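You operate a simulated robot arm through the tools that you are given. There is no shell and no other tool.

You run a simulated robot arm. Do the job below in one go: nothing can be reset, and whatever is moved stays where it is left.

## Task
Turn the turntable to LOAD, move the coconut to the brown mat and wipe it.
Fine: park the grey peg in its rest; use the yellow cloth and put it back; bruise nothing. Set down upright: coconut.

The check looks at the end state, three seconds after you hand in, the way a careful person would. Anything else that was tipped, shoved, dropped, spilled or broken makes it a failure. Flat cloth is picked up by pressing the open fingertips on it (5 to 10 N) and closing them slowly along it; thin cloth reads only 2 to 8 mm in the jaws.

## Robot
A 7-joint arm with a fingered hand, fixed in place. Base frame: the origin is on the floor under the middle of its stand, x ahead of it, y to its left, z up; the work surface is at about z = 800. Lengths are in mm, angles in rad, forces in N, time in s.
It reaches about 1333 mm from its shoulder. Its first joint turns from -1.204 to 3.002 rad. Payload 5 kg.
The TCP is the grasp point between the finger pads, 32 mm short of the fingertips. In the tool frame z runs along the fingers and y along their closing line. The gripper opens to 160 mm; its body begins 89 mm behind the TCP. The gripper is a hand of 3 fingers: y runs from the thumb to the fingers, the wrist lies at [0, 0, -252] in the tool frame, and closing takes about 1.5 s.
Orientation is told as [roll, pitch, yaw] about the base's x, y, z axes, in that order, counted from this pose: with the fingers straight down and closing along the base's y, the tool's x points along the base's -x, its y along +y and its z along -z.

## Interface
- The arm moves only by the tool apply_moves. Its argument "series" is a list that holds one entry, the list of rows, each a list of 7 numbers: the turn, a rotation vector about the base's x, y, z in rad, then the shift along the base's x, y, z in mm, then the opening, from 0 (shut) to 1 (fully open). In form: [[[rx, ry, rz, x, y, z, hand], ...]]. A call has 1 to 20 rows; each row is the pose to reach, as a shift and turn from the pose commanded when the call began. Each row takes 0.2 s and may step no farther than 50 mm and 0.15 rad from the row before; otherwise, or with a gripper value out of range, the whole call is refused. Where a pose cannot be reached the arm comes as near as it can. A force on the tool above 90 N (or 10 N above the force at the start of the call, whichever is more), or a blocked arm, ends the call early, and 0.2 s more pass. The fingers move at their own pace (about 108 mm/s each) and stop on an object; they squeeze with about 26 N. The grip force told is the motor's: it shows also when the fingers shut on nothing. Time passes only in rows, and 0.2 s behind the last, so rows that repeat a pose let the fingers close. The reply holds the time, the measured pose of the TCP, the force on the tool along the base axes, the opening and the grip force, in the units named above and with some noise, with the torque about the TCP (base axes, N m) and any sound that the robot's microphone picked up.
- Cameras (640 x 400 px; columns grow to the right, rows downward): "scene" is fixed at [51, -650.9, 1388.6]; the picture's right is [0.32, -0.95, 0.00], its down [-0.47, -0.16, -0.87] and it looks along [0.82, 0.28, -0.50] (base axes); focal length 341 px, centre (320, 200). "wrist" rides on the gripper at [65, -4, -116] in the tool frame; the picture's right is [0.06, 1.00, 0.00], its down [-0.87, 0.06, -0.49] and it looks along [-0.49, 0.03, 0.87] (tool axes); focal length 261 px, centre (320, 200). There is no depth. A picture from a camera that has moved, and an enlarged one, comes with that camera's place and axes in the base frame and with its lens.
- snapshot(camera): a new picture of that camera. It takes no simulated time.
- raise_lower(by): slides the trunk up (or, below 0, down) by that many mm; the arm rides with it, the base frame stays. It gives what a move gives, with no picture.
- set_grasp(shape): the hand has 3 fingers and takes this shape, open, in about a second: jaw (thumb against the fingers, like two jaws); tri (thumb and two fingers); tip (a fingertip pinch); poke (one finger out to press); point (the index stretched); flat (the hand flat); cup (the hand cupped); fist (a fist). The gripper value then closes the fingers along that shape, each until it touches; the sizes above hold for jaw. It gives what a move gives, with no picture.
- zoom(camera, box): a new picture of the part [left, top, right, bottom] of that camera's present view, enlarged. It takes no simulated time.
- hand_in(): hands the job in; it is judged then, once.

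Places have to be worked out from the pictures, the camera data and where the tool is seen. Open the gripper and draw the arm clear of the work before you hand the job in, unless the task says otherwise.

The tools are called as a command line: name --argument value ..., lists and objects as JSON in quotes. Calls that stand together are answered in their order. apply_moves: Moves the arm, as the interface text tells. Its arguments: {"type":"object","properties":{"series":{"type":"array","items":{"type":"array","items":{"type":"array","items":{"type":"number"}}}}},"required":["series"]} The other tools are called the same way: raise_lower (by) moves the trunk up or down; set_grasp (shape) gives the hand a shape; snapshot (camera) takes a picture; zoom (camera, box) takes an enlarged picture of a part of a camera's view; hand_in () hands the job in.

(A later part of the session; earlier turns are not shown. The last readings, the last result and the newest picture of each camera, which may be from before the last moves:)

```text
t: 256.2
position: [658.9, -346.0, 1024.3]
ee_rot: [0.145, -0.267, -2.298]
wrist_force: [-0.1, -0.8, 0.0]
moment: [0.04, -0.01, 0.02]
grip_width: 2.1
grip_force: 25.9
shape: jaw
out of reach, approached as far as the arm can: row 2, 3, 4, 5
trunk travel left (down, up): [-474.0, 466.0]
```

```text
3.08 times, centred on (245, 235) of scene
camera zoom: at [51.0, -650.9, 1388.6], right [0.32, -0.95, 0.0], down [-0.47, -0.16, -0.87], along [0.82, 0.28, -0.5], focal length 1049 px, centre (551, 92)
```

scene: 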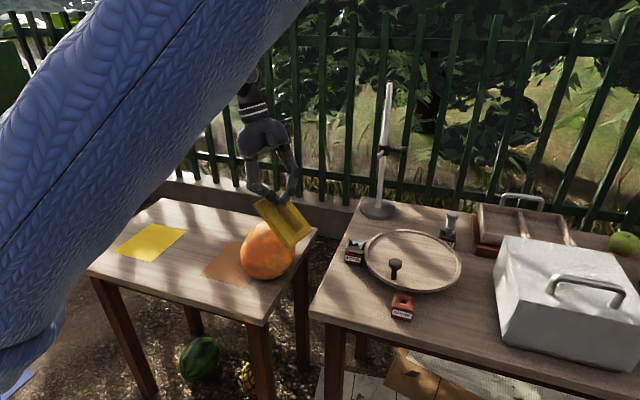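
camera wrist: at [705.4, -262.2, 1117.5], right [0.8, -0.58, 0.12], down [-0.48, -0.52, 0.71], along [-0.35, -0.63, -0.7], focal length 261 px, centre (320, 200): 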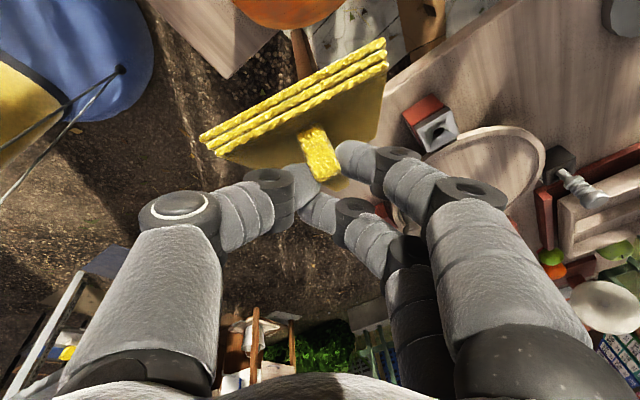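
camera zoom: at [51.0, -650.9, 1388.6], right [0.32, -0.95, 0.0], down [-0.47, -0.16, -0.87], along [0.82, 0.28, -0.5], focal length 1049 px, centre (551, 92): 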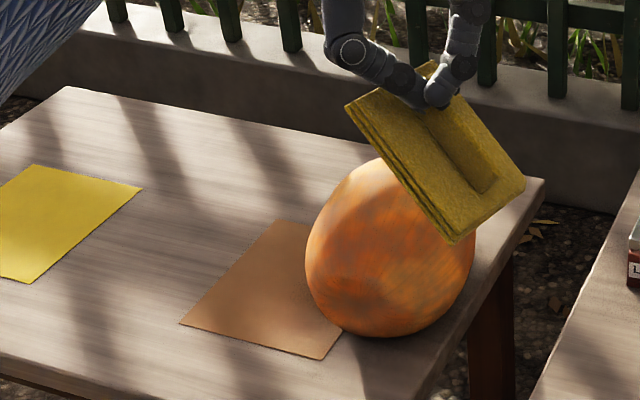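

It lies on its side now (I must set it upright later). Before deciding, I turn the hand back and step away to the right so that the wrist camera can view the coconut fully.

apply_moves --series '[[[0, 0, -0.14, -4, -12, 5, 0], [0, 0, -0.28, -8, -24, 10, 0], [0, 0, -0.42, -12, -36, 10, 0], [0, 0, -0.56, -16, -48, 10, 0], [0, 0, -0.7, -20, -60, 10, 0], [0, 0, -0.84, -24, -72, 10, 0], [0, 0, -0.98, -28, -84, 10, 0], [0, 0, -1.12, -32, -96, 10, 0], [0, 0, -1.26, -36, -108, 10, 0], [0, 0, -1.4, -40, -120, 10, 0], [0, 0, -1.54, -44, -130, 10, 0], [0, 0, -1.57, -46, -132, 10, 0], [0, 0, -1.57, -46, -132, 10, 0]]]'

snapshot --camera "wrist"

snapshot --camera "scene"

```text
t: 259.0
position: [614.4, -479.8, 1034.1]
ee_rot: [0.138, -0.293, 2.42]
wrist_force: [-0.2, -0.7, -1.8]
moment: [-0.02, 0.0, -0.01]
grip_width: 2.2
grip_force: 26.0
shape: jaw
out of reach, approached as far as the arm can: row 1, 2, 3, 4
trunk travel left (down, up): [-474.0, 466.0]
```

```text
taken
camera wrist: at [698.5, -526.6, 1125.7], right [-0.58, -0.81, 0.11], down [-0.51, 0.47, 0.72], along [-0.64, 0.36, -0.68], focal length 261 px, centre (320, 200)
```

wrist: 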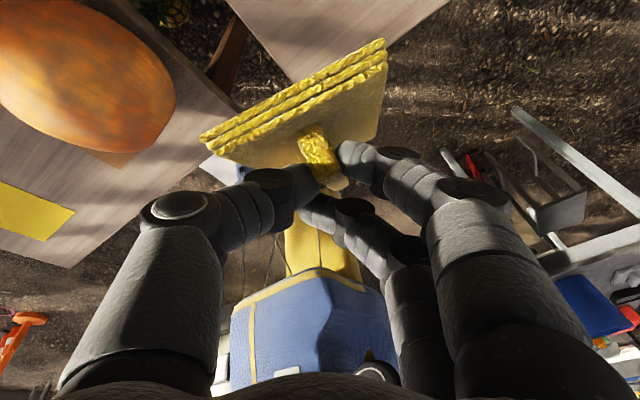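

```text
taken
```

scene: 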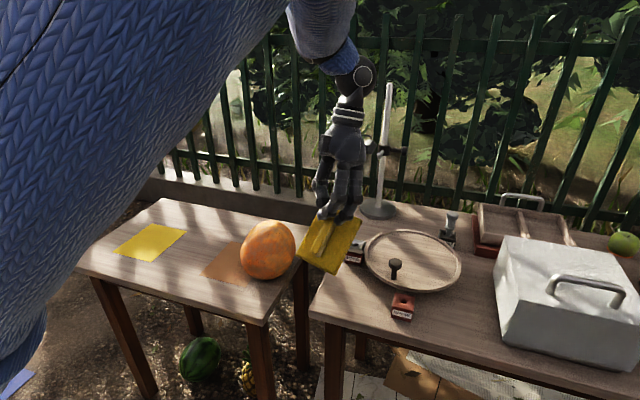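

I have a clear scene view now; I zoom in on the coconut.

zoom --camera "scene" --box '[220, 200, 320, 300]'

zoom --camera "wrist" --box '[0, 0, 240, 200]'

```text
4.00 times, centred on (270, 250) of scene
camera zoom: at [51.0, -650.9, 1388.6], right [0.32, -0.95, 0.0], down [-0.47, -0.16, -0.87], along [0.82, 0.28, -0.5], focal length 1363 px, centre (520, 0)
```

zoom: 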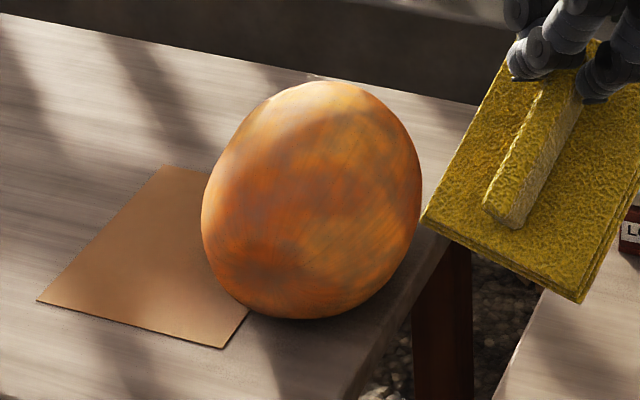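

```text
2.00 times, centred on (120, 100) of wrist
camera zoom: at [698.5, -526.6, 1125.7], right [-0.58, -0.81, 0.11], down [-0.51, 0.47, 0.72], along [-0.64, 0.36, -0.68], focal length 521 px, centre (720, 400)
```

zoom: 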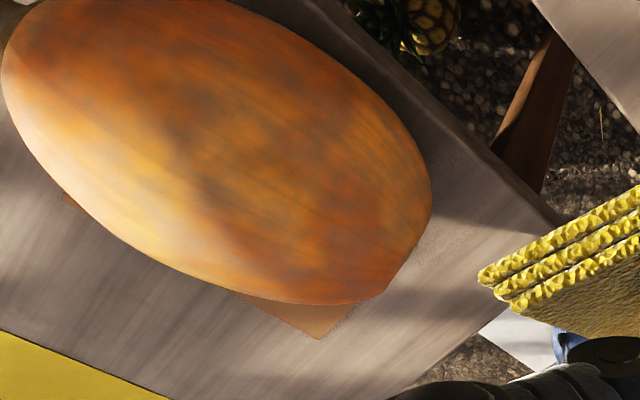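

The coconut lies with its stem pointing away to (+x,+y), top at z≈874, and that flat position is actually stable for wiping from above. I rotate the hand back to its earlier yaw and level the pad so its underside faces straight down.

apply_moves --series '[[[0, 0, -0.14, 6, 5, 0, 0], [0, 0, -0.28, 12, 15, 0, 0], [0, 0, -0.42, 20, 28, 0, 0], [0, 0, -0.56, 28, 42, 0, 0], [0, 0, -0.7, 36, 56, 0, 0], [0, 0, -0.84, 46, 70, 0, 0], [0, 0, -0.98, 56, 84, 0, 0], [0, 0, -1.12, 66, 98, 0, 0], [0, 0, -1.26, 76, 112, 0, 0], [0, 0, -1.4, 86, 124, 0, 0], [0, 0, -1.5, 92, 132, 0, 0], [0, 0, -1.5, 92, 132, 0, 0]]]'

apply_moves --series '[[[0.12, 0, 0, 2, 8, 5, 0], [0.24, 0, 0, 4, 16, 5, 0], [0.36, 0, 0, 6, 22, 0, 0], [0.48, 0, 0, 8, 28, -5, 0], [0.6, 0, 0, 10, 34, -10, 0], [0.6, 0, 0, 10, 34, -10, 0]]]'

snapshot --camera "wrist"

snapshot --camera "scene"

```text
t: 261.6
position: [706.5, -345.4, 1033.2]
ee_rot: [0.139, -0.291, 0.919]
wrist_force: [0.0, -0.3, -0.3]
moment: [0.0, 0.0, -0.01]
grip_width: 2.3
grip_force: 26.4
shape: jaw
trunk travel left (down, up): [-474.0, 466.0]
```

```text
t: 263.0
position: [714.7, -310.9, 1024.0]
ee_rot: [0.617, -0.735, 0.68]
wrist_force: [-0.6, -0.1, -1.2]
moment: [-0.05, 0.01, 0.01]
grip_width: 1.8
grip_force: 26.5
shape: jaw
trunk travel left (down, up): [-474.0, 466.0]
```

```text
taken
camera wrist: at [672.8, -434.9, 1049.6], right [-0.85, 0.36, 0.39], down [0.43, 0.04, 0.9], along [0.31, 0.93, -0.19], focal length 261 px, centre (320, 200)
```

wrist: 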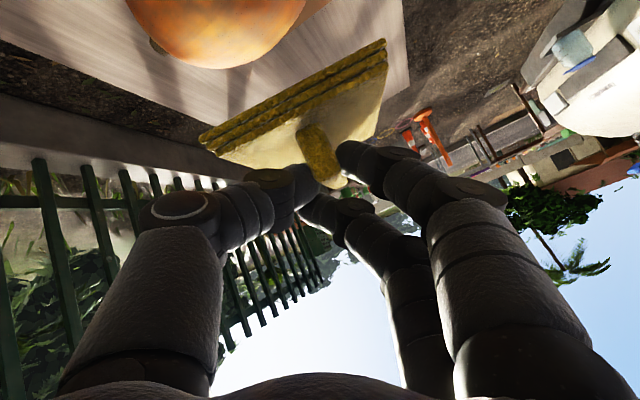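

```text
taken
```

scene: 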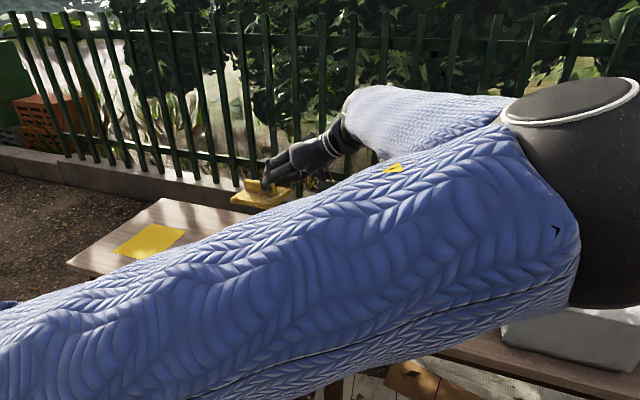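

The pad is level. From the wrist view the coconut's stem end is near [827, -262] and its base near [654, -294], so its centre is ≈[735, -272]. I move the pad above it and lower toward its top (z≈874).

apply_moves --series '[[[0, 0, 0, 8, -2, -25, 0], [0, 0, 0, 16, -4, -50, 0], [0, 0, 0, 18, -5, -75, 0], [0, 0, 0, 18, -5, -90, 0], [0, 0, 0, 18, -5, -90, 0]]]'

snapshot --camera "wrist"

snapshot --camera "scene"

```text
t: 264.2
position: [732.3, -316.1, 932.9]
ee_rot: [0.612, -0.733, 0.678]
wrist_force: [-0.3, 0.3, -0.8]
moment: [-0.04, -0.02, 0.02]
grip_width: 2.1
grip_force: 26.1
shape: jaw
trunk travel left (down, up): [-474.0, 466.0]
```

```text
taken
camera wrist: at [691.0, -440.6, 959.1], right [-0.85, 0.36, 0.39], down [0.43, 0.04, 0.9], along [0.31, 0.93, -0.19], focal length 261 px, centre (320, 200)
```

wrist: 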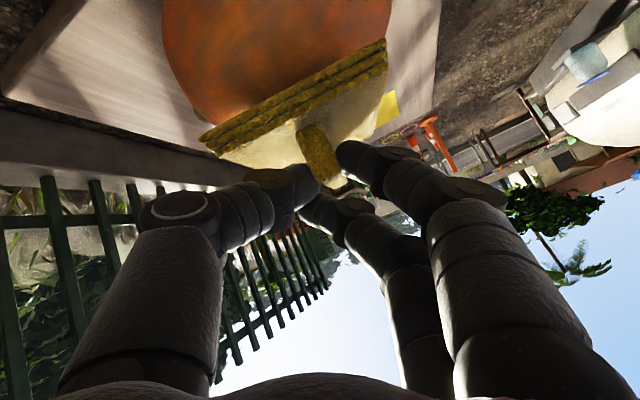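

```text
taken
```

scene: 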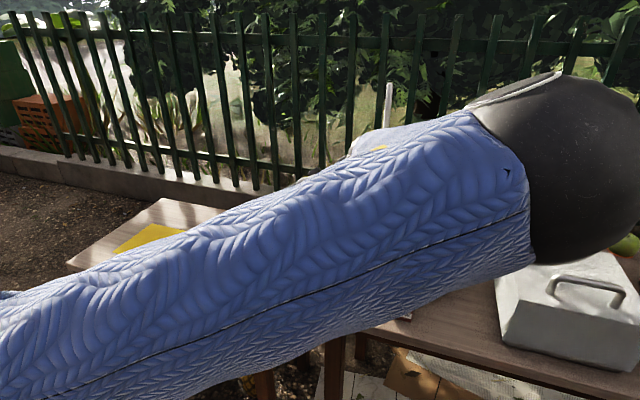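

The pad is just above the coconut. I lower in small steps until it presses lightly.

apply_moves --series '[[[0, 0, 0, 0, 0, -2, 0], [0, 0, 0, 0, 0, -4, 0], [0, 0, 0, 0, 0, -6, 0], [0, 0, 0, 0, 0, -6, 0]]]'

apply_moves --series '[[[0, 0, 0, 0, 0, -1.5, 0], [0, 0, 0, 0, 0, -3, 0], [0, 0, 0, 0, 0, -3, 0]]]'

```text
t: 265.2
position: [734.3, -318.0, 928.3]
ee_rot: [0.616, -0.733, 0.679]
wrist_force: [-0.1, -0.7, 0.1]
moment: [0.01, -0.03, -0.01]
grip_width: 2.2
grip_force: 26.0
shape: jaw
trunk travel left (down, up): [-474.0, 466.0]
```

```text
t: 266.0
position: [735.6, -317.9, 924.4]
ee_rot: [0.617, -0.733, 0.68]
wrist_force: [0.4, -0.7, -0.8]
moment: [-0.02, 0.02, 0.02]
grip_width: 1.8
grip_force: 26.5
shape: jaw
trunk travel left (down, up): [-474.0, 466.0]
```

No contact yet; continuing down.

apply_moves --series '[[[0, 0, 0, 0, 0, -1.5, 0], [0, 0, 0, 0, 0, -3, 0], [0, 0, 0, 0, 0, -3, 0]]]'

apply_moves --series '[[[0, 0, 0, 0, 0, -1.5, 0], [0, 0, 0, 0, 0, -3, 0], [0, 0, 0, 0, 0, -3, 0]]]'

snapshot --camera "wrist"

```text
t: 266.8
position: [734.1, -316.9, 921.9]
ee_rot: [0.614, -0.734, 0.678]
wrist_force: [-0.9, -1.9, 4.3]
moment: [0.1, 0.03, 0.03]
grip_width: 1.9
grip_force: 26.5
shape: jaw
trunk travel left (down, up): [-474.0, 466.0]
```

```text
t: 267.6
position: [734.7, -318.0, 918.9]
ee_rot: [0.615, -0.733, 0.679]
wrist_force: [-2.0, -3.3, 9.0]
moment: [0.14, 0.01, 0.05]
grip_width: 2.3
grip_force: 25.5
shape: jaw
trunk travel left (down, up): [-474.0, 466.0]
```

```text
taken
camera wrist: at [692.3, -441.2, 944.7], right [-0.85, 0.36, 0.39], down [0.43, 0.04, 0.9], along [0.31, 0.93, -0.19], focal length 261 px, centre (320, 200)
```

wrist: 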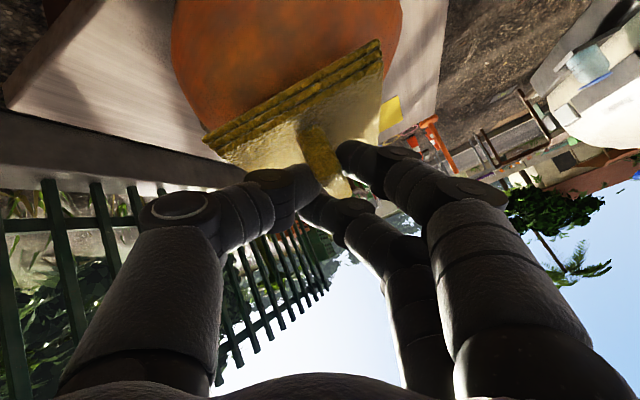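

Contact at ~9 N. I ease off slightly and make a few wiping strokes along the coconut's length.

apply_moves --series '[[[0, 0, 0, 0, 0, 1, 0], [0, 0, 0, 8, 0, 1, 0], [0, 0, 0, 18, 0, 1, 0], [0, 0, 0, 28, 0, 1, 0], [0, 0, 0, 20, 0, 1, 0], [0, 0, 0, 8, 0, 1, 0], [0, 0, 0, -4, 0, 1, 0], [0, 0, 0, -16, 0, 1, 0], [0, 0, 0, -28, 0, 1, 0], [0, 0, 0, -18, 0, 1, 0], [0, 0, 0, -6, 0, 1, 0], [0, 0, 0, 0, 0, 1, 0], [0, 0, 0, 0, 0, 1, 0]]]'

snapshot --camera "wrist"

```text
t: 270.4
position: [734.8, -316.8, 919.6]
ee_rot: [0.615, -0.734, 0.678]
wrist_force: [-1.7, 0.3, 3.1]
moment: [0.07, 0.07, 0.07]
grip_width: 1.9
grip_force: 25.2
shape: jaw
trunk travel left (down, up): [-474.0, 466.0]
```

```text
taken
camera wrist: at [692.4, -440.9, 944.8], right [-0.85, 0.36, 0.39], down [0.43, 0.04, 0.9], along [0.31, 0.93, -0.19], focal length 261 px, centre (320, 200)
```

wrist: 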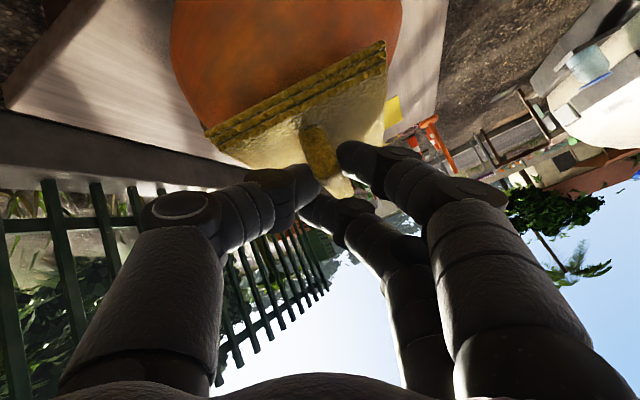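

Good. I press a little more, stroke in +y (which rolls the coconut slightly toward the mat and exposes new surface), and then wipe along its length again.

apply_moves --series '[[[0, 0, 0, 0, 3, -0.8, 0], [0, 0, 0, 0, 10, -0.8, 0], [0, 0, 0, 0, 18, -0.8, 0], [0, 0, 0, 0, 26, -0.8, 0], [0, 0, 0, 0, 34, -0.8, 0], [0, 0, 0, 10, 34, -0.5, 0], [0, 0, 0, 22, 34, -0.5, 0], [0, 0, 0, 10, 34, -0.5, 0], [0, 0, 0, -4, 34, -0.5, 0], [0, 0, 0, -18, 34, -0.5, 0], [0, 0, 0, -28, 34, -0.5, 0], [0, 0, 0, -14, 34, -0.5, 0], [0, 0, 0, 0, 34, -0.5, 0], [0, 0, 0, 0, 34, -0.5, 0]]]'

snapshot --camera "wrist"

```text
t: 273.4
position: [735.5, -282.8, 919.7]
ee_rot: [0.613, -0.733, 0.679]
wrist_force: [1.7, -2.4, 3.5]
moment: [0.05, 0.03, -0.04]
grip_width: 2.3
grip_force: 26.4
shape: jaw
trunk travel left (down, up): [-474.0, 466.0]
```

```text
taken
camera wrist: at [692.6, -407.2, 944.4], right [-0.85, 0.36, 0.39], down [0.43, 0.04, 0.9], along [0.31, 0.93, -0.19], focal length 261 px, centre (320, 200)
```

wrist: 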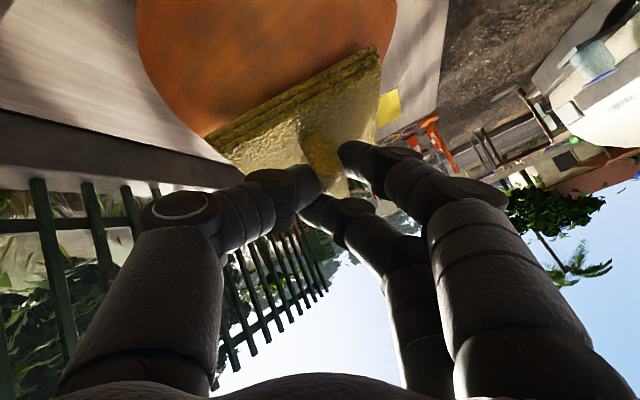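

Works nicely. I repeat the cycle: lift a few mm, step back, press, stroke +y and along the length again.

apply_moves --series '[[[0, 0, 0, 0, 0, 6, 0], [0, 0, 0, 0, -15, 6, 0], [0, 0, 0, 0, -28, 6, 0], [0, 0, 0, 0, -28, 1, 0], [0, 0, 0, 0, -26, -0.8, 0], [0, 0, 0, 0, -18, -0.8, 0], [0, 0, 0, 0, -10, -0.8, 0], [0, 0, 0, 0, -2, -0.8, 0], [0, 0, 0, 0, 6, -0.8, 0], [0, 0, 0, 12, 6, -0.5, 0], [0, 0, 0, 24, 6, -0.5, 0], [0, 0, 0, 12, 6, -0.5, 0], [0, 0, 0, -2, 6, -0.5, 0], [0, 0, 0, -16, 6, -0.5, 0], [0, 0, 0, -28, 6, -0.5, 0], [0, 0, 0, -14, 6, -0.5, 0], [0, 0, 0, 0, 6, -0.5, 0], [0, 0, 0, 0, 6, -0.5, 0]]]'

apply_moves --series '[[[0, 0, 0, 0, 0, 6, 0], [0, 0, 0, 0, -15, 6, 0], [0, 0, 0, 0, -28, 6, 0], [0, 0, 0, 0, -28, 1, 0], [0, 0, 0, 0, -26, -0.8, 0], [0, 0, 0, 0, -18, -0.8, 0], [0, 0, 0, 0, -10, -0.8, 0], [0, 0, 0, 0, -2, -0.8, 0], [0, 0, 0, 0, 6, -0.8, 0], [0, 0, 0, 12, 6, -0.5, 0], [0, 0, 0, 24, 6, -0.5, 0], [0, 0, 0, 12, 6, -0.5, 0], [0, 0, 0, -2, 6, -0.5, 0], [0, 0, 0, -16, 6, -0.5, 0], [0, 0, 0, -28, 6, -0.5, 0], [0, 0, 0, -14, 6, -0.5, 0], [0, 0, 0, 0, 6, -0.5, 0], [0, 0, 0, 0, 6, -0.5, 0]]]'

snapshot --camera "wrist"

```text
t: 277.2
position: [733.8, -276.9, 918.8]
ee_rot: [0.616, -0.732, 0.679]
wrist_force: [0.0, -0.2, -0.9]
moment: [-0.02, 0.02, 0.02]
grip_width: 2.1
grip_force: 26.3
shape: jaw
trunk travel left (down, up): [-474.0, 466.0]
```

```text
t: 281.0
position: [734.1, -270.0, 917.3]
ee_rot: [0.616, -0.733, 0.679]
wrist_force: [0.3, 0.0, 0.8]
moment: [0.02, -0.04, 0.01]
grip_width: 1.8
grip_force: 26.0
shape: jaw
trunk travel left (down, up): [-474.0, 466.0]
```

```text
taken
camera wrist: at [691.6, -394.4, 943.2], right [-0.85, 0.36, 0.39], down [0.43, 0.04, 0.9], along [0.31, 0.93, -0.19], focal length 261 px, centre (320, 200)
```

wrist: 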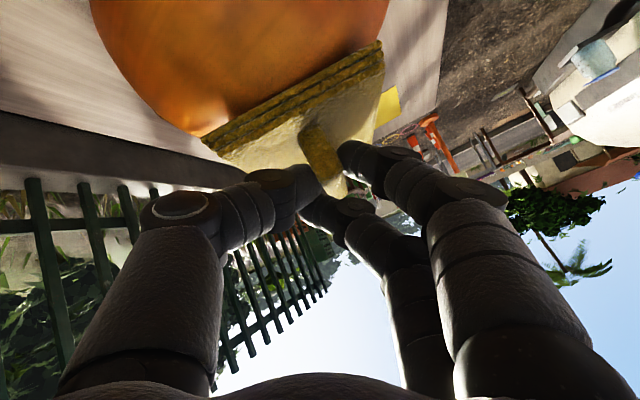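

Several good wiping passes are done. I lift the pad and carry the cloth back above the yellow mat, retracing the earlier path at the same trunk height.

apply_moves --series '[[[0, 0, 0, 0, 0, 20, 0], [0, 0, 0, 0, 0, 50, 0], [0, 0, 0, 0, 5, 85, 0], [0, 0, 0, -2, 25, 105, 0], [0, 0, 0, -4, 60, 109, 0], [0, 0, 0, -6, 100, 109, 0], [0, 0, 0, -8, 145, 109, 0], [0, 0, 0, -10, 190, 109, 0], [0, 0, 0, -11, 235, 109, 0], [0, 0, 0, -11, 280, 109, 0], [0, 0, 0, -11, 320, 109, 0], [0, 0, 0, -11, 355, 109, 0], [0, 0, 0, -11, 378, 109, 0], [0, 0, 0, -11, 383, 109, 0], [0, 0, 0, -11, 383, 109, 0]]]'

snapshot --camera "scene"

snapshot --camera "wrist"

```text
t: 284.2
position: [722.3, 114.9, 1027.9]
ee_rot: [0.614, -0.733, 0.678]
wrist_force: [0.5, -0.3, 0.7]
moment: [-0.05, -0.01, 0.04]
grip_width: 1.7
grip_force: 25.9
shape: jaw
trunk travel left (down, up): [-474.0, 466.0]
```

```text
taken
```

scene: 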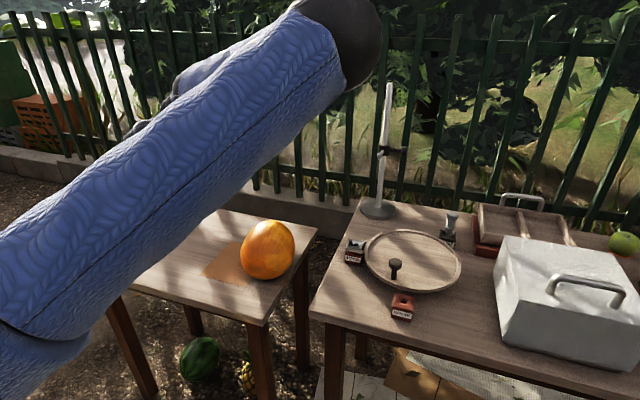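

```text
taken
camera wrist: at [680.4, -9.6, 1053.6], right [-0.85, 0.36, 0.39], down [0.43, 0.04, 0.9], along [0.31, 0.93, -0.19], focal length 261 px, centre (320, 200)
```

wrist: 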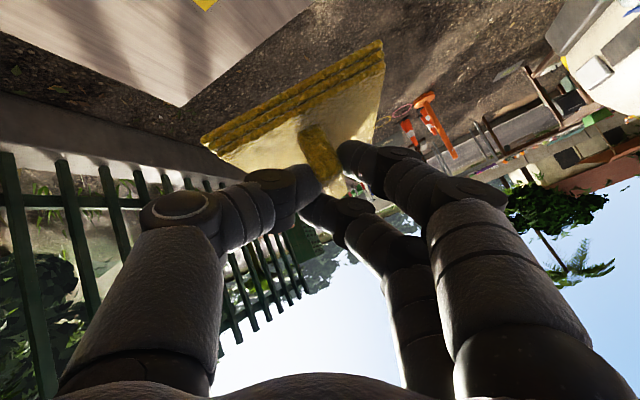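

The coconut looks visibly brighter and cleaner now. I zoom in to confirm.

zoom --camera "scene" --box '[220, 200, 320, 300]'

zoom --camera "scene" --box '[100, 60, 330, 300]'

```text
4.00 times, centred on (270, 250) of scene
camera zoom: at [51.0, -650.9, 1388.6], right [0.32, -0.95, 0.0], down [-0.47, -0.16, -0.87], along [0.82, 0.28, -0.5], focal length 1363 px, centre (520, 0)
```

zoom: 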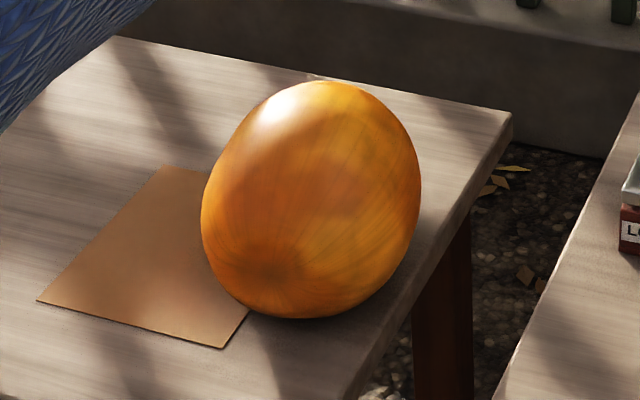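

```text
1.67 times, centred on (215, 180) of scene
camera zoom: at [51.0, -650.9, 1388.6], right [0.32, -0.95, 0.0], down [-0.47, -0.16, -0.87], along [0.82, 0.28, -0.5], focal length 568 px, centre (495, 233)
```

zoom: 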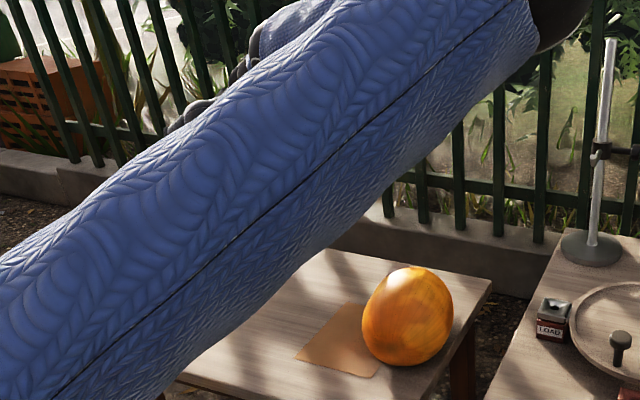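

The dirt is gone — the coconut is clean and glossy. Now I return the cloth: lower with the trunk toward the yellow mat, checking on the way.

raise_lower --by -170

snapshot --camera "scene"

zoom --camera "wrist" --box '[150, 0, 450, 230]'

```text
t: 286.1
position: [722.6, 113.8, 858.3]
ee_rot: [0.617, -0.733, 0.678]
wrist_force: [0.3, 0.1, -0.7]
moment: [-0.02, -0.01, 0.01]
grip_width: 1.9
grip_force: 26.7
shape: jaw
trunk travel left (down, up): [-304.0, 636.0]
```

```text
taken
```

scene: 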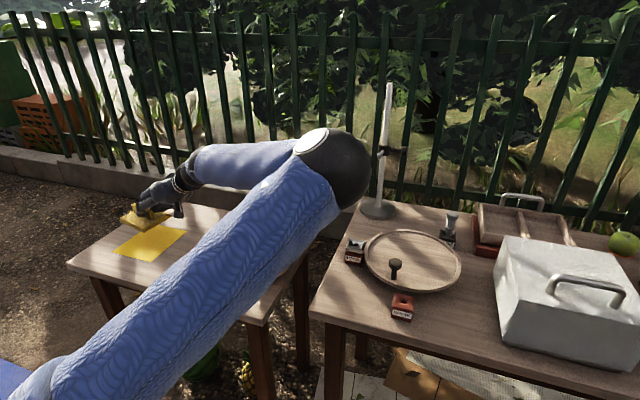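

```text
1.74 times, centred on (300, 115) of wrist
camera zoom: at [680.3, -9.7, 883.8], right [-0.85, 0.36, 0.39], down [0.43, 0.04, 0.9], along [0.31, 0.93, -0.19], focal length 453 px, centre (355, 348)
```

zoom: 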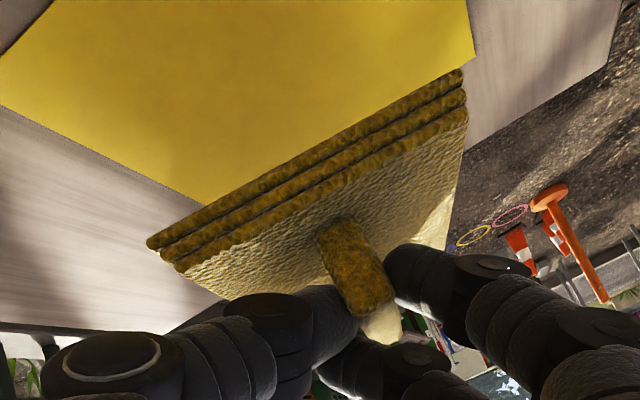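

All clear. I lower another 66 mm to about 14 mm above the mat and check the pad's alignment over it.

raise_lower --by -66

zoom --camera "scene" --box '[100, 170, 240, 280]'

zoom --camera "wrist" --box '[150, 0, 450, 230]'

zoom --camera "scene" --box '[180, 150, 360, 300]'

```text
t: 287.2
position: [723.2, 113.6, 791.4]
ee_rot: [0.615, -0.731, 0.68]
wrist_force: [0.0, 0.4, 0.1]
moment: [-0.04, -0.01, -0.03]
grip_width: 2.1
grip_force: 26.0
shape: jaw
trunk travel left (down, up): [-238.0, 702.0]
```

```text
3.64 times, centred on (170, 225) of scene
camera zoom: at [51.0, -650.9, 1388.6], right [0.32, -0.95, 0.0], down [-0.47, -0.16, -0.87], along [0.82, 0.28, -0.5], focal length 1239 px, centre (866, 109)
```

zoom: 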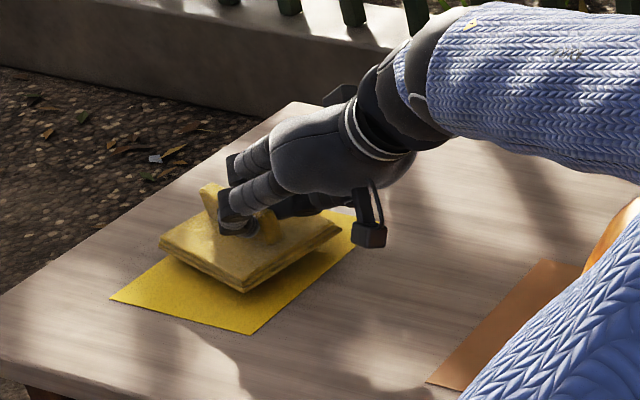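

```text
1.74 times, centred on (300, 115) of wrist
camera zoom: at [680.3, -9.6, 817.9], right [-0.85, 0.36, 0.39], down [0.43, 0.04, 0.9], along [0.31, 0.93, -0.19], focal length 453 px, centre (355, 348)
```

zoom: 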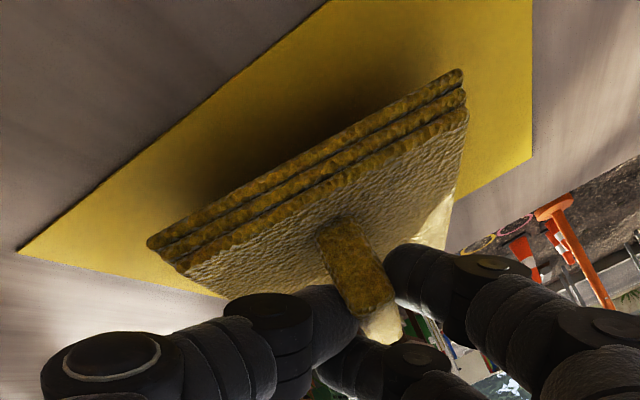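

```text
2.67 times, centred on (270, 225) of scene
camera zoom: at [51.0, -650.9, 1388.6], right [0.32, -0.95, 0.0], down [-0.47, -0.16, -0.87], along [0.82, 0.28, -0.5], focal length 909 px, centre (453, 133)
```

zoom: 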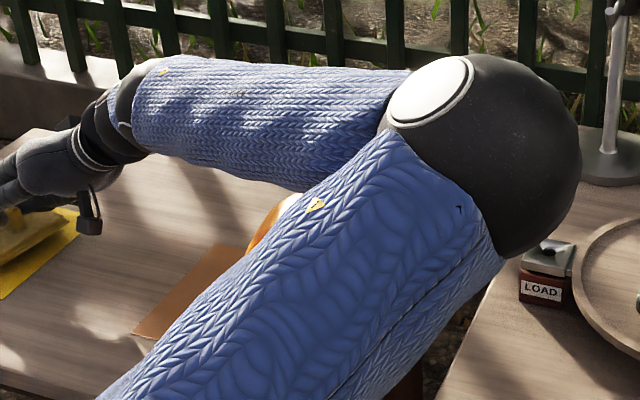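

The pad is over the mat, centred at about [719, 151], only turned a few degrees. I turn it by +0.1 rad to align, and lower it onto the mat gently.

apply_moves --series '[[[0, 0, 0.05, 1, 1, -2, 0], [0, 0, 0.1, 3, 3, -4, 0], [0, 0, 0.1, 3, 3, -8, 0], [0, 0, 0.1, 3, 3, -11, 0], [0, 0, 0.1, 3, 3, -11, 0]]]'

apply_moves --series '[[[0, 0, 0, 0, 0, -1.5, 0], [0, 0, 0, 0, 0, -3, 0], [0, 0, 0, 0, 0, -3, 0]]]'

zoom --camera "scene" --box '[100, 170, 240, 280]'

```text
t: 288.4
position: [725.8, 116.2, 779.8]
ee_rot: [0.616, -0.732, 0.779]
wrist_force: [0.6, 0.4, -1.2]
moment: [-0.01, 0.02, 0.01]
grip_width: 2.0
grip_force: 26.2
shape: jaw
trunk travel left (down, up): [-238.0, 702.0]
```

```text
t: 289.2
position: [725.6, 116.4, 778.2]
ee_rot: [0.616, -0.733, 0.779]
wrist_force: [-0.1, 0.3, -0.9]
moment: [0.01, 0.03, 0.0]
grip_width: 2.1
grip_force: 25.5
shape: jaw
trunk travel left (down, up): [-238.0, 702.0]
```

```text
3.64 times, centred on (170, 225) of scene
camera zoom: at [51.0, -650.9, 1388.6], right [0.32, -0.95, 0.0], down [-0.47, -0.16, -0.87], along [0.82, 0.28, -0.5], focal length 1239 px, centre (866, 109)
```

zoom: 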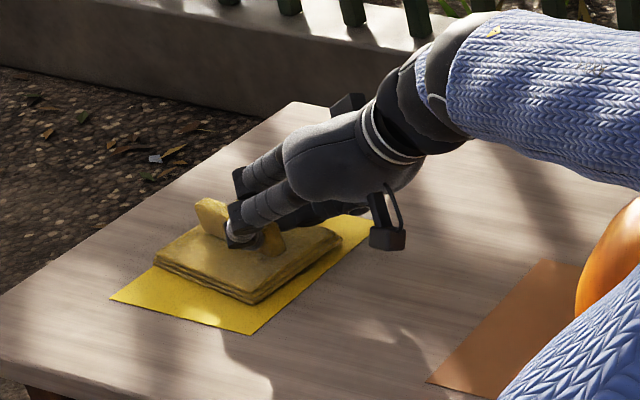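

Nearly down. A few more millimetres until I feel the mat.

apply_moves --series '[[[0, 0, 0, 0, 0, -1.5, 0], [0, 0, 0, 0, 0, -3, 0], [0, 0, 0, 0, 0, -3, 0]]]'

apply_moves --series '[[[0, 0, 0, 0, 0, -1, 0], [0, 0, 0, 0, 0, -2, 0], [0, 0, 0, 0, 0, -2, 0]]]'

```text
t: 290.0
position: [726.5, 116.5, 776.2]
ee_rot: [0.615, -0.735, 0.78]
wrist_force: [0.4, -1.0, 0.9]
moment: [0.03, 0.08, -0.02]
grip_width: 2.1
grip_force: 25.8
shape: jaw
trunk travel left (down, up): [-238.0, 702.0]
```

```text
t: 290.8
position: [726.3, 117.0, 773.1]
ee_rot: [0.612, -0.733, 0.779]
wrist_force: [2.1, -0.1, 7.1]
moment: [0.11, 0.07, -0.03]
grip_width: 2.0
grip_force: 26.0
shape: jaw
trunk travel left (down, up): [-238.0, 702.0]
```

The cloth rests on the mat. I relieve the push and open the fingers just enough to release the ridge.

apply_moves --series '[[[0, 0, 0, 0, 0, 1.5, 0], [0, 0, 0, 0, 0, 2, 0.04], [0, 0, 0, 0, 0, 2.5, 0.08], [0, 0, 0, 0, 0, 3, 0.12], [0, 0, 0, 0, 0, 3.5, 0.16], [0, 0, 0, 0, 0, 4, 0.2], [0, 0, 0, 0, 0, 4, 0.22], [0, 0, 0, 0, 0, 4, 0.22]]]'

zoom --camera "scene" --box '[120, 190, 220, 260]'

zoom --camera "wrist" --box '[180, 40, 440, 280]'

```text
t: 292.6
position: [725.0, 115.9, 777.9]
ee_rot: [0.616, -0.732, 0.778]
wrist_force: [-0.2, -0.2, 0.0]
moment: [0.01, 0.0, -0.01]
grip_width: 34.8
grip_force: 0.1
shape: jaw
trunk travel left (down, up): [-238.0, 702.0]
```

```text
5.71 times, centred on (170, 225) of scene
camera zoom: at [51.0, -650.9, 1388.6], right [0.32, -0.95, 0.0], down [-0.47, -0.16, -0.87], along [0.82, 0.28, -0.5], focal length 1947 px, centre (1177, 57)
```

zoom: 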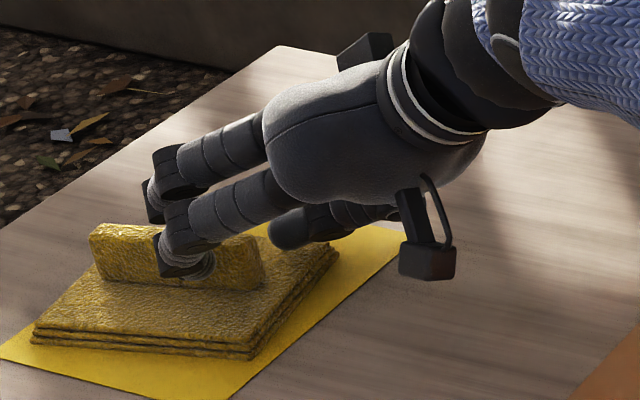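

```text
1.67 times, centred on (310, 160) of wrist
camera zoom: at [695.8, -10.9, 803.2], right [-0.88, 0.28, 0.39], down [0.42, 0.08, 0.9], along [0.22, 0.96, -0.19], focal length 434 px, centre (337, 267)
```

zoom: 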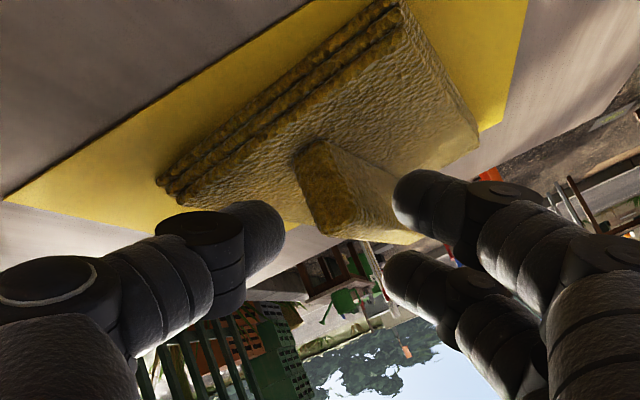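

Released and resting on its yellow mat. I lift off straight up with the trunk.

raise_lower --by 250

snapshot --camera "scene"

snapshot --camera "wrist"

```text
t: 295.1
position: [725.1, 115.0, 1027.6]
ee_rot: [0.617, -0.733, 0.781]
wrist_force: [-1.3, 0.5, -0.2]
moment: [-0.01, -0.02, 0.03]
grip_width: 34.5
grip_force: 0.2
shape: jaw
trunk travel left (down, up): [-488.0, 452.0]
```

```text
taken
```

scene: 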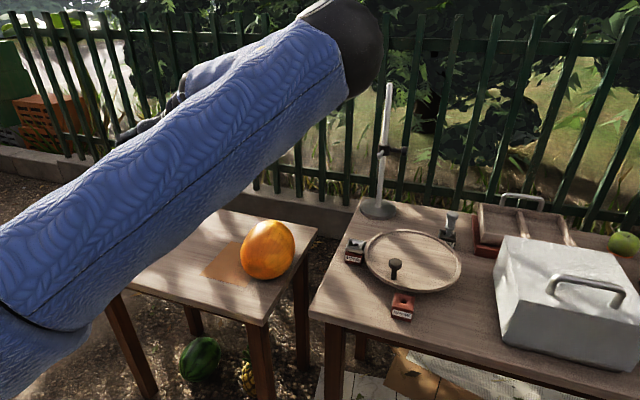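

```text
taken
camera wrist: at [695.8, -11.2, 1053.0], right [-0.88, 0.28, 0.39], down [0.42, 0.08, 0.9], along [0.22, 0.96, -0.19], focal length 261 px, centre (320, 200)
```

wrist: 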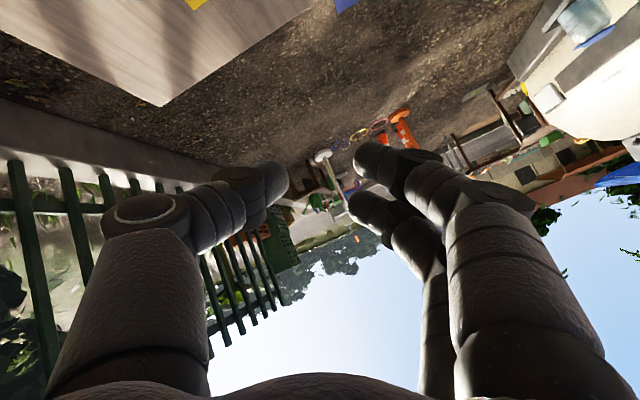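

Cloth is back in place. Now I must set the clean coconut upright on the mat. I bring the hand to vertical over that area for a good look at how it lies.

apply_moves --series '[[[-0.07, 0, 0, -2, -25, 2, 0.4], [-0.14, 0, 0, -5, -50, 5, 0.6], [-0.21, 0, 0, -10, -80, 5, 0.8], [-0.28, 0, 0, -15, -110, 5, 1], [-0.35, 0, 0, -20, -142, 5, 1], [-0.42, 0, 0, -25, -175, 5, 1], [-0.49, 0, 0, -30, -208, 5, 1], [-0.56, 0, 0, -35, -240, 5, 1], [-0.63, 0, 0, -40, -272, 5, 1], [-0.7, 0, 0, -42, -304, 5, 1], [-0.77, 0, 0, -44, -336, 5, 1], [-0.84, 0, 0, -46, -366, 5, 1], [-0.91, 0, 0, -46, -396, 5, 1], [-0.91, 0, 0, -46, -425, 5, 1], [-0.91, 0, 0, -46, -450, 5, 1], [-0.91, 0, 0, -46, -450, 5, 1]]]'

snapshot --camera "wrist"

snapshot --camera "scene"

```text
t: 298.6
position: [678.2, -334.4, 1032.4]
ee_rot: [0.019, 0.002, 1.012]
wrist_force: [-0.7, -0.5, -1.3]
moment: [-0.01, 0.01, 0.03]
grip_width: 159.8
grip_force: 0.0
shape: jaw
trunk travel left (down, up): [-488.0, 452.0]
```

```text
taken
camera wrist: at [648.8, -391.6, 1149.5], right [-0.88, 0.48, 0.02], down [0.42, 0.76, 0.49], along [0.22, 0.44, -0.87], focal length 261 px, centre (320, 200)
```

wrist: 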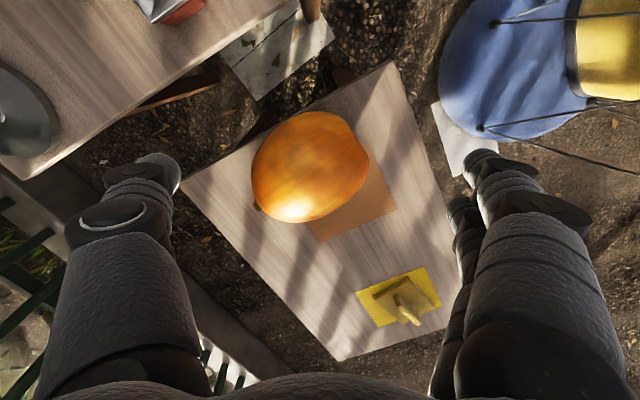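

```text
taken
```

scene: 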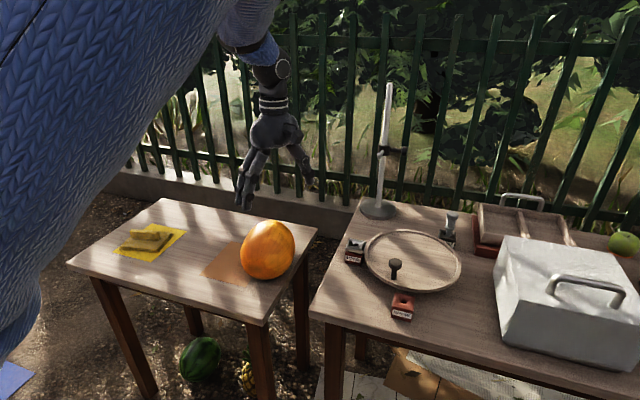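

The cloth lies neatly on its mat. The coconut's base is at ≈[647, -272] and stem tip at ≈[831, -252], so its centre is ≈[734.5, -262] with the stem pointing 6° left of +x. I turn the hand to close across its waist and move above it.

apply_moves --series '[[[0, 0, -0.13, 8, 10, -5, 1], [0, 0, -0.26, 16, 20, -10, 1], [0, 0, -0.39, 24, 30, -15, 1], [0, 0, -0.52, 32, 40, -20, 1], [0, 0, -0.65, 40, 50, -25, 1], [0, 0, -0.78, 48, 60, -30, 1], [0, 0, -0.904, 56, 72, -35, 1], [0, 0, -0.904, 56, 72, -35, 1]]]'

snapshot --camera "wrist"

```text
t: 300.4
position: [735.0, -261.2, 996.7]
ee_rot: [0.018, 0.003, 0.106]
wrist_force: [0.0, 0.0, -0.3]
moment: [0.01, -0.03, -0.01]
grip_width: 159.8
grip_force: 0.1
shape: jaw
trunk travel left (down, up): [-488.0, 452.0]
```

```text
taken
camera wrist: at [670.4, -275.0, 1113.9], right [-0.17, 0.99, 0.02], down [0.86, 0.14, 0.49], along [0.48, 0.1, -0.87], focal length 261 px, centre (320, 200)
```

wrist: 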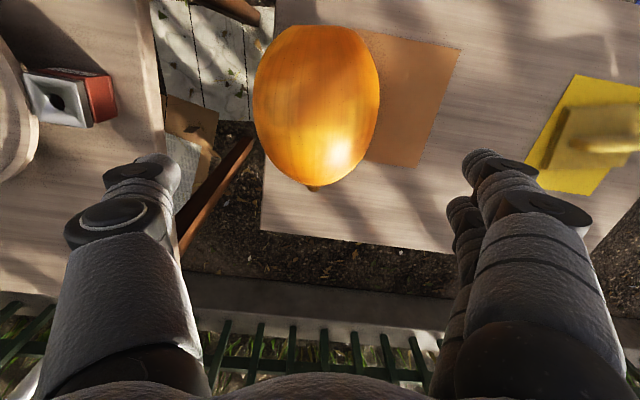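

Perfectly aligned and centred. I lean the hand slightly (0.2 rad, wrist toward the stem side) to allow for the later uprighting turn, and descend in stages.

apply_moves --series '[[[-0.01, 0.05, 0, 1, 0, -20, 1], [-0.02, 0.1, 0, 2, 0, -40, 1], [-0.03, 0.15, 0, 3, 0, -65, 1], [-0.039, 0.199, 0, 4, 0, -90, 1], [-0.039, 0.199, 0, 4, 0, -115, 1], [-0.039, 0.199, 0, 4, 0, -115, 1]]]'

snapshot --camera "wrist"

zoom --camera "scene" --box '[180, 130, 340, 300]'

```text
t: 301.8
position: [740.2, -263.7, 883.6]
ee_rot: [0.002, 0.205, 0.105]
wrist_force: [0.1, 0.5, -0.3]
moment: [-0.03, -0.01, 0.04]
grip_width: 159.8
grip_force: 0.1
shape: jaw
trunk travel left (down, up): [-488.0, 452.0]
```

```text
taken
camera wrist: at [700.1, -271.1, 1010.8], right [-0.17, 0.99, 0.01], down [0.94, 0.15, 0.3], along [0.3, 0.06, -0.95], focal length 261 px, centre (320, 200)
```

wrist: 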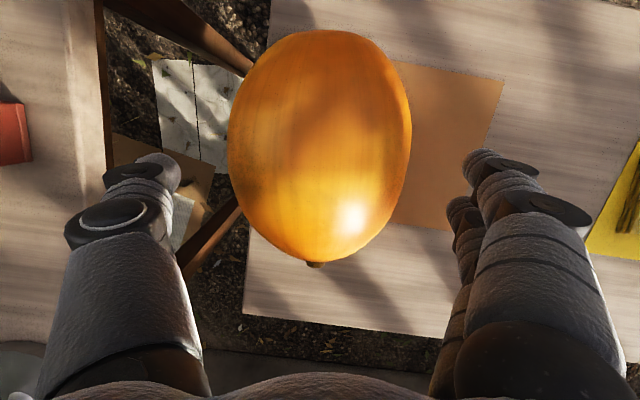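

```text
2.35 times, centred on (260, 215) of scene
camera zoom: at [51.0, -650.9, 1388.6], right [0.32, -0.95, 0.0], down [-0.47, -0.16, -0.87], along [0.82, 0.28, -0.5], focal length 802 px, centre (461, 165)
```

zoom: 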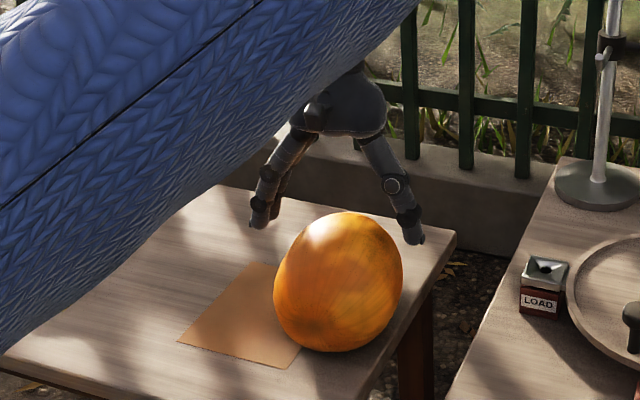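

Centred (319.5 of 320). I go down to the grasp height z≈821.

apply_moves --series '[[[0, 0, 0, -1, 0.5, -15, 1], [0, 0, 0, -1, 1, -30, 1], [0, 0, 0, -1, 1, -45, 1], [0, 0, 0, -1, 1, -62, 1], [0, 0, 0, -1, 1, -62, 1]]]'

snapshot --camera "wrist"

```text
t: 302.9
position: [738.3, -261.3, 821.5]
ee_rot: [0.001, 0.205, 0.106]
wrist_force: [0.2, 0.3, 0.3]
moment: [0.01, -0.04, -0.03]
grip_width: 159.6
grip_force: 0.0
shape: jaw
trunk travel left (down, up): [-488.0, 452.0]
```

```text
taken
camera wrist: at [698.7, -269.8, 947.9], right [-0.17, 0.99, 0.01], down [0.94, 0.15, 0.3], along [0.3, 0.06, -0.95], focal length 261 px, centre (320, 200)
```

wrist: 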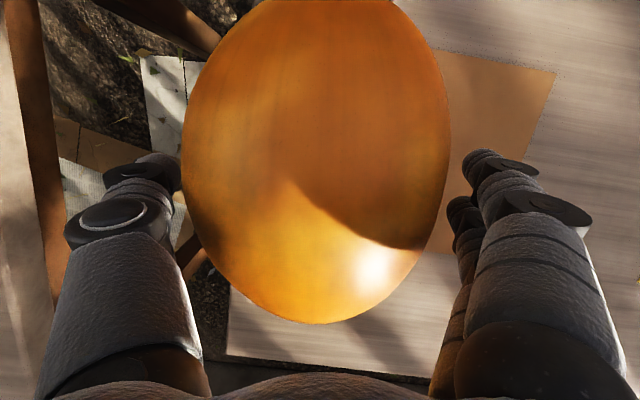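

Well placed. I close slowly on the coconut's waist.

apply_moves --series '[[[0, 0, 0, 0, -1.5, 0, 0.96], [0, 0, 0, 0, -1.5, 0, 0.93], [0, 0, 0, 0, -1.5, 0, 0.9], [0, 0, 0, 0, -1.5, 0, 0.88], [0, 0, 0, 0, -1.5, 0, 0.86], [0, 0, 0, 0, -1.5, 0, 0.84], [0, 0, 0, 0, -1.5, 0, 0.82], [0, 0, 0, 0, -1.5, 0, 0.8], [0, 0, 0, 0, -1.5, 0, 0.78], [0, 0, 0, 0, -1.5, 0, 0.76], [0, 0, 0, 0, -1.5, 0, 0.74], [0, 0, 0, 0, -1.5, 0, 0.74]]]'

apply_moves --series '[[[0, 0, 0, 0, 0, 3, 0.68], [0, 0, 0, 0, 0, 7, 0.68], [0, 0, 0, 0, 0, 12, 0.68], [0, 0, 0, 0, 0, 12, 0.68]]]'

snapshot --camera "wrist"

zoom --camera "scene" --box '[180, 150, 340, 300]'

```text
t: 305.6
position: [738.4, -262.8, 821.1]
ee_rot: [0.002, 0.204, 0.107]
wrist_force: [0.4, 0.0, 1.6]
moment: [0.06, -0.01, 0.0]
grip_width: 132.9
grip_force: 25.8
shape: jaw
trunk travel left (down, up): [-488.0, 452.0]
```

```text
t: 306.6
position: [739.1, -263.5, 831.7]
ee_rot: [0.005, 0.206, 0.107]
wrist_force: [-0.1, 0.5, -13.3]
moment: [0.03, -0.14, -0.03]
grip_width: 132.9
grip_force: 26.2
shape: jaw
trunk travel left (down, up): [-488.0, 452.0]
```

```text
taken
camera wrist: at [699.6, -271.1, 958.5], right [-0.17, 0.99, 0.02], down [0.94, 0.15, 0.3], along [0.3, 0.07, -0.95], focal length 261 px, centre (320, 200)
```

wrist: 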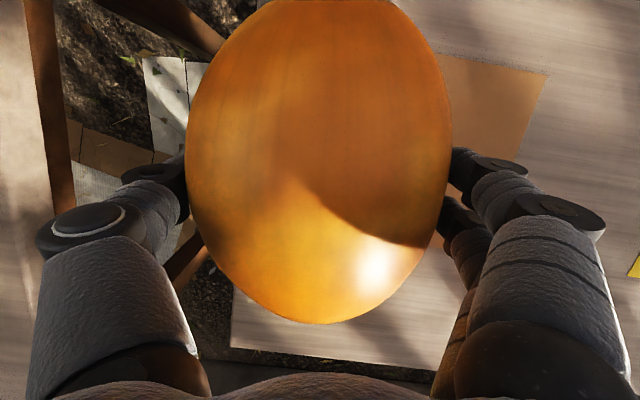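

```text
2.67 times, centred on (260, 225) of scene
camera zoom: at [51.0, -650.9, 1388.6], right [0.32, -0.95, 0.0], down [-0.47, -0.16, -0.87], along [0.82, 0.28, -0.5], focal length 909 px, centre (480, 133)
```

zoom: 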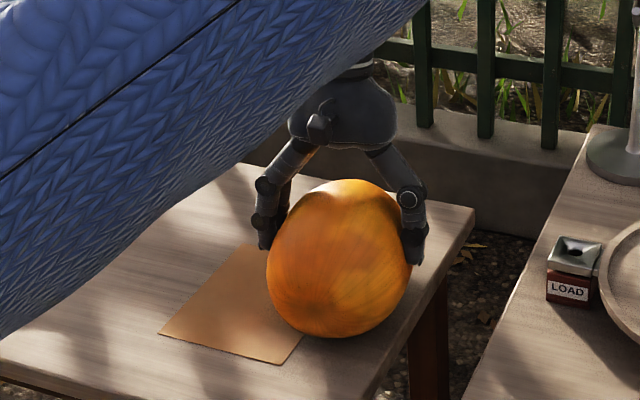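

The coconut is lifted again (13 N). I raise it to z≈950 and then yaw it so that its stem points to +y.

apply_moves --series '[[[0, 0, 0, 0, 0, 20, 0.68], [0, 0, 0, 0, 2, 50, 0.68], [0, 0, 0, 0, 4, 85, 0.68], [0, 0, 0, 0, 6, 110, 0.68], [0, 0, 0, 0, 8, 120, 0.68], [0, 0, 0.12, -2, 10, 120, 0.68], [0, 0, 0.25, -4, 12, 120, 0.68], [0, 0, 0.38, -6, 14, 120, 0.68], [0, 0, 0.51, -8, 16, 120, 0.68], [0, 0, 0.64, -10, 18, 120, 0.68], [0, 0, 0.77, -12, 20, 120, 0.68], [0, 0, 0.9, -14, 22, 120, 0.68], [0, 0, 1.03, -16, 24, 120, 0.68], [0, 0, 1.16, -18, 26, 120, 0.68], [0, 0, 1.29, -20, 28, 120, 0.68], [0, 0, 1.4, -21, 30, 120, 0.68], [0, 0, 1.464, -22, 30, 120, 0.68], [0, 0, 1.464, -22, 30, 120, 0.68]]]'

snapshot --camera "wrist"

snapshot --camera "scene"

```text
t: 310.4
position: [712.1, -240.7, 949.8]
ee_rot: [-0.001, 0.198, 1.573]
wrist_force: [0.2, 0.0, -0.1]
moment: [-0.02, 0.02, 0.03]
grip_width: 116.1
grip_force: 26.6
shape: jaw
out of reach, approached as far as the arm can: row 7, 8, 9, 10, 11, 12, 13, 14, 15, 16, 17, 18
trunk travel left (down, up): [-488.0, 452.0]
```

```text
taken
camera wrist: at [715.2, -280.9, 1076.5], right [-1.0, -0.06, 0.01], down [-0.06, 0.95, 0.31], along [-0.03, 0.31, -0.95], focal length 261 px, centre (320, 200)
```

wrist: 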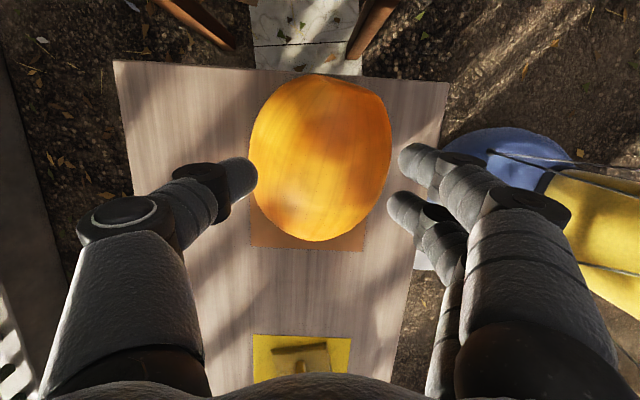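

```text
taken
```

scene: 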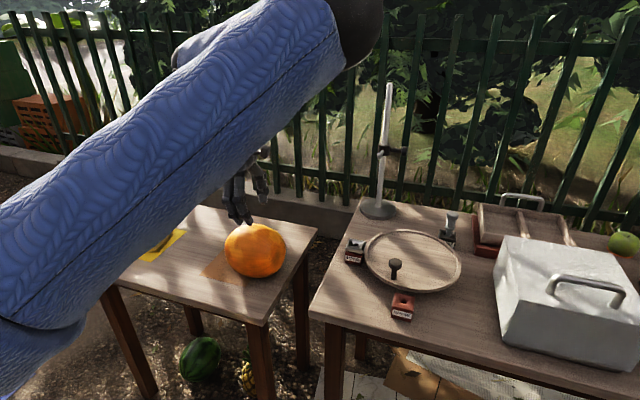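

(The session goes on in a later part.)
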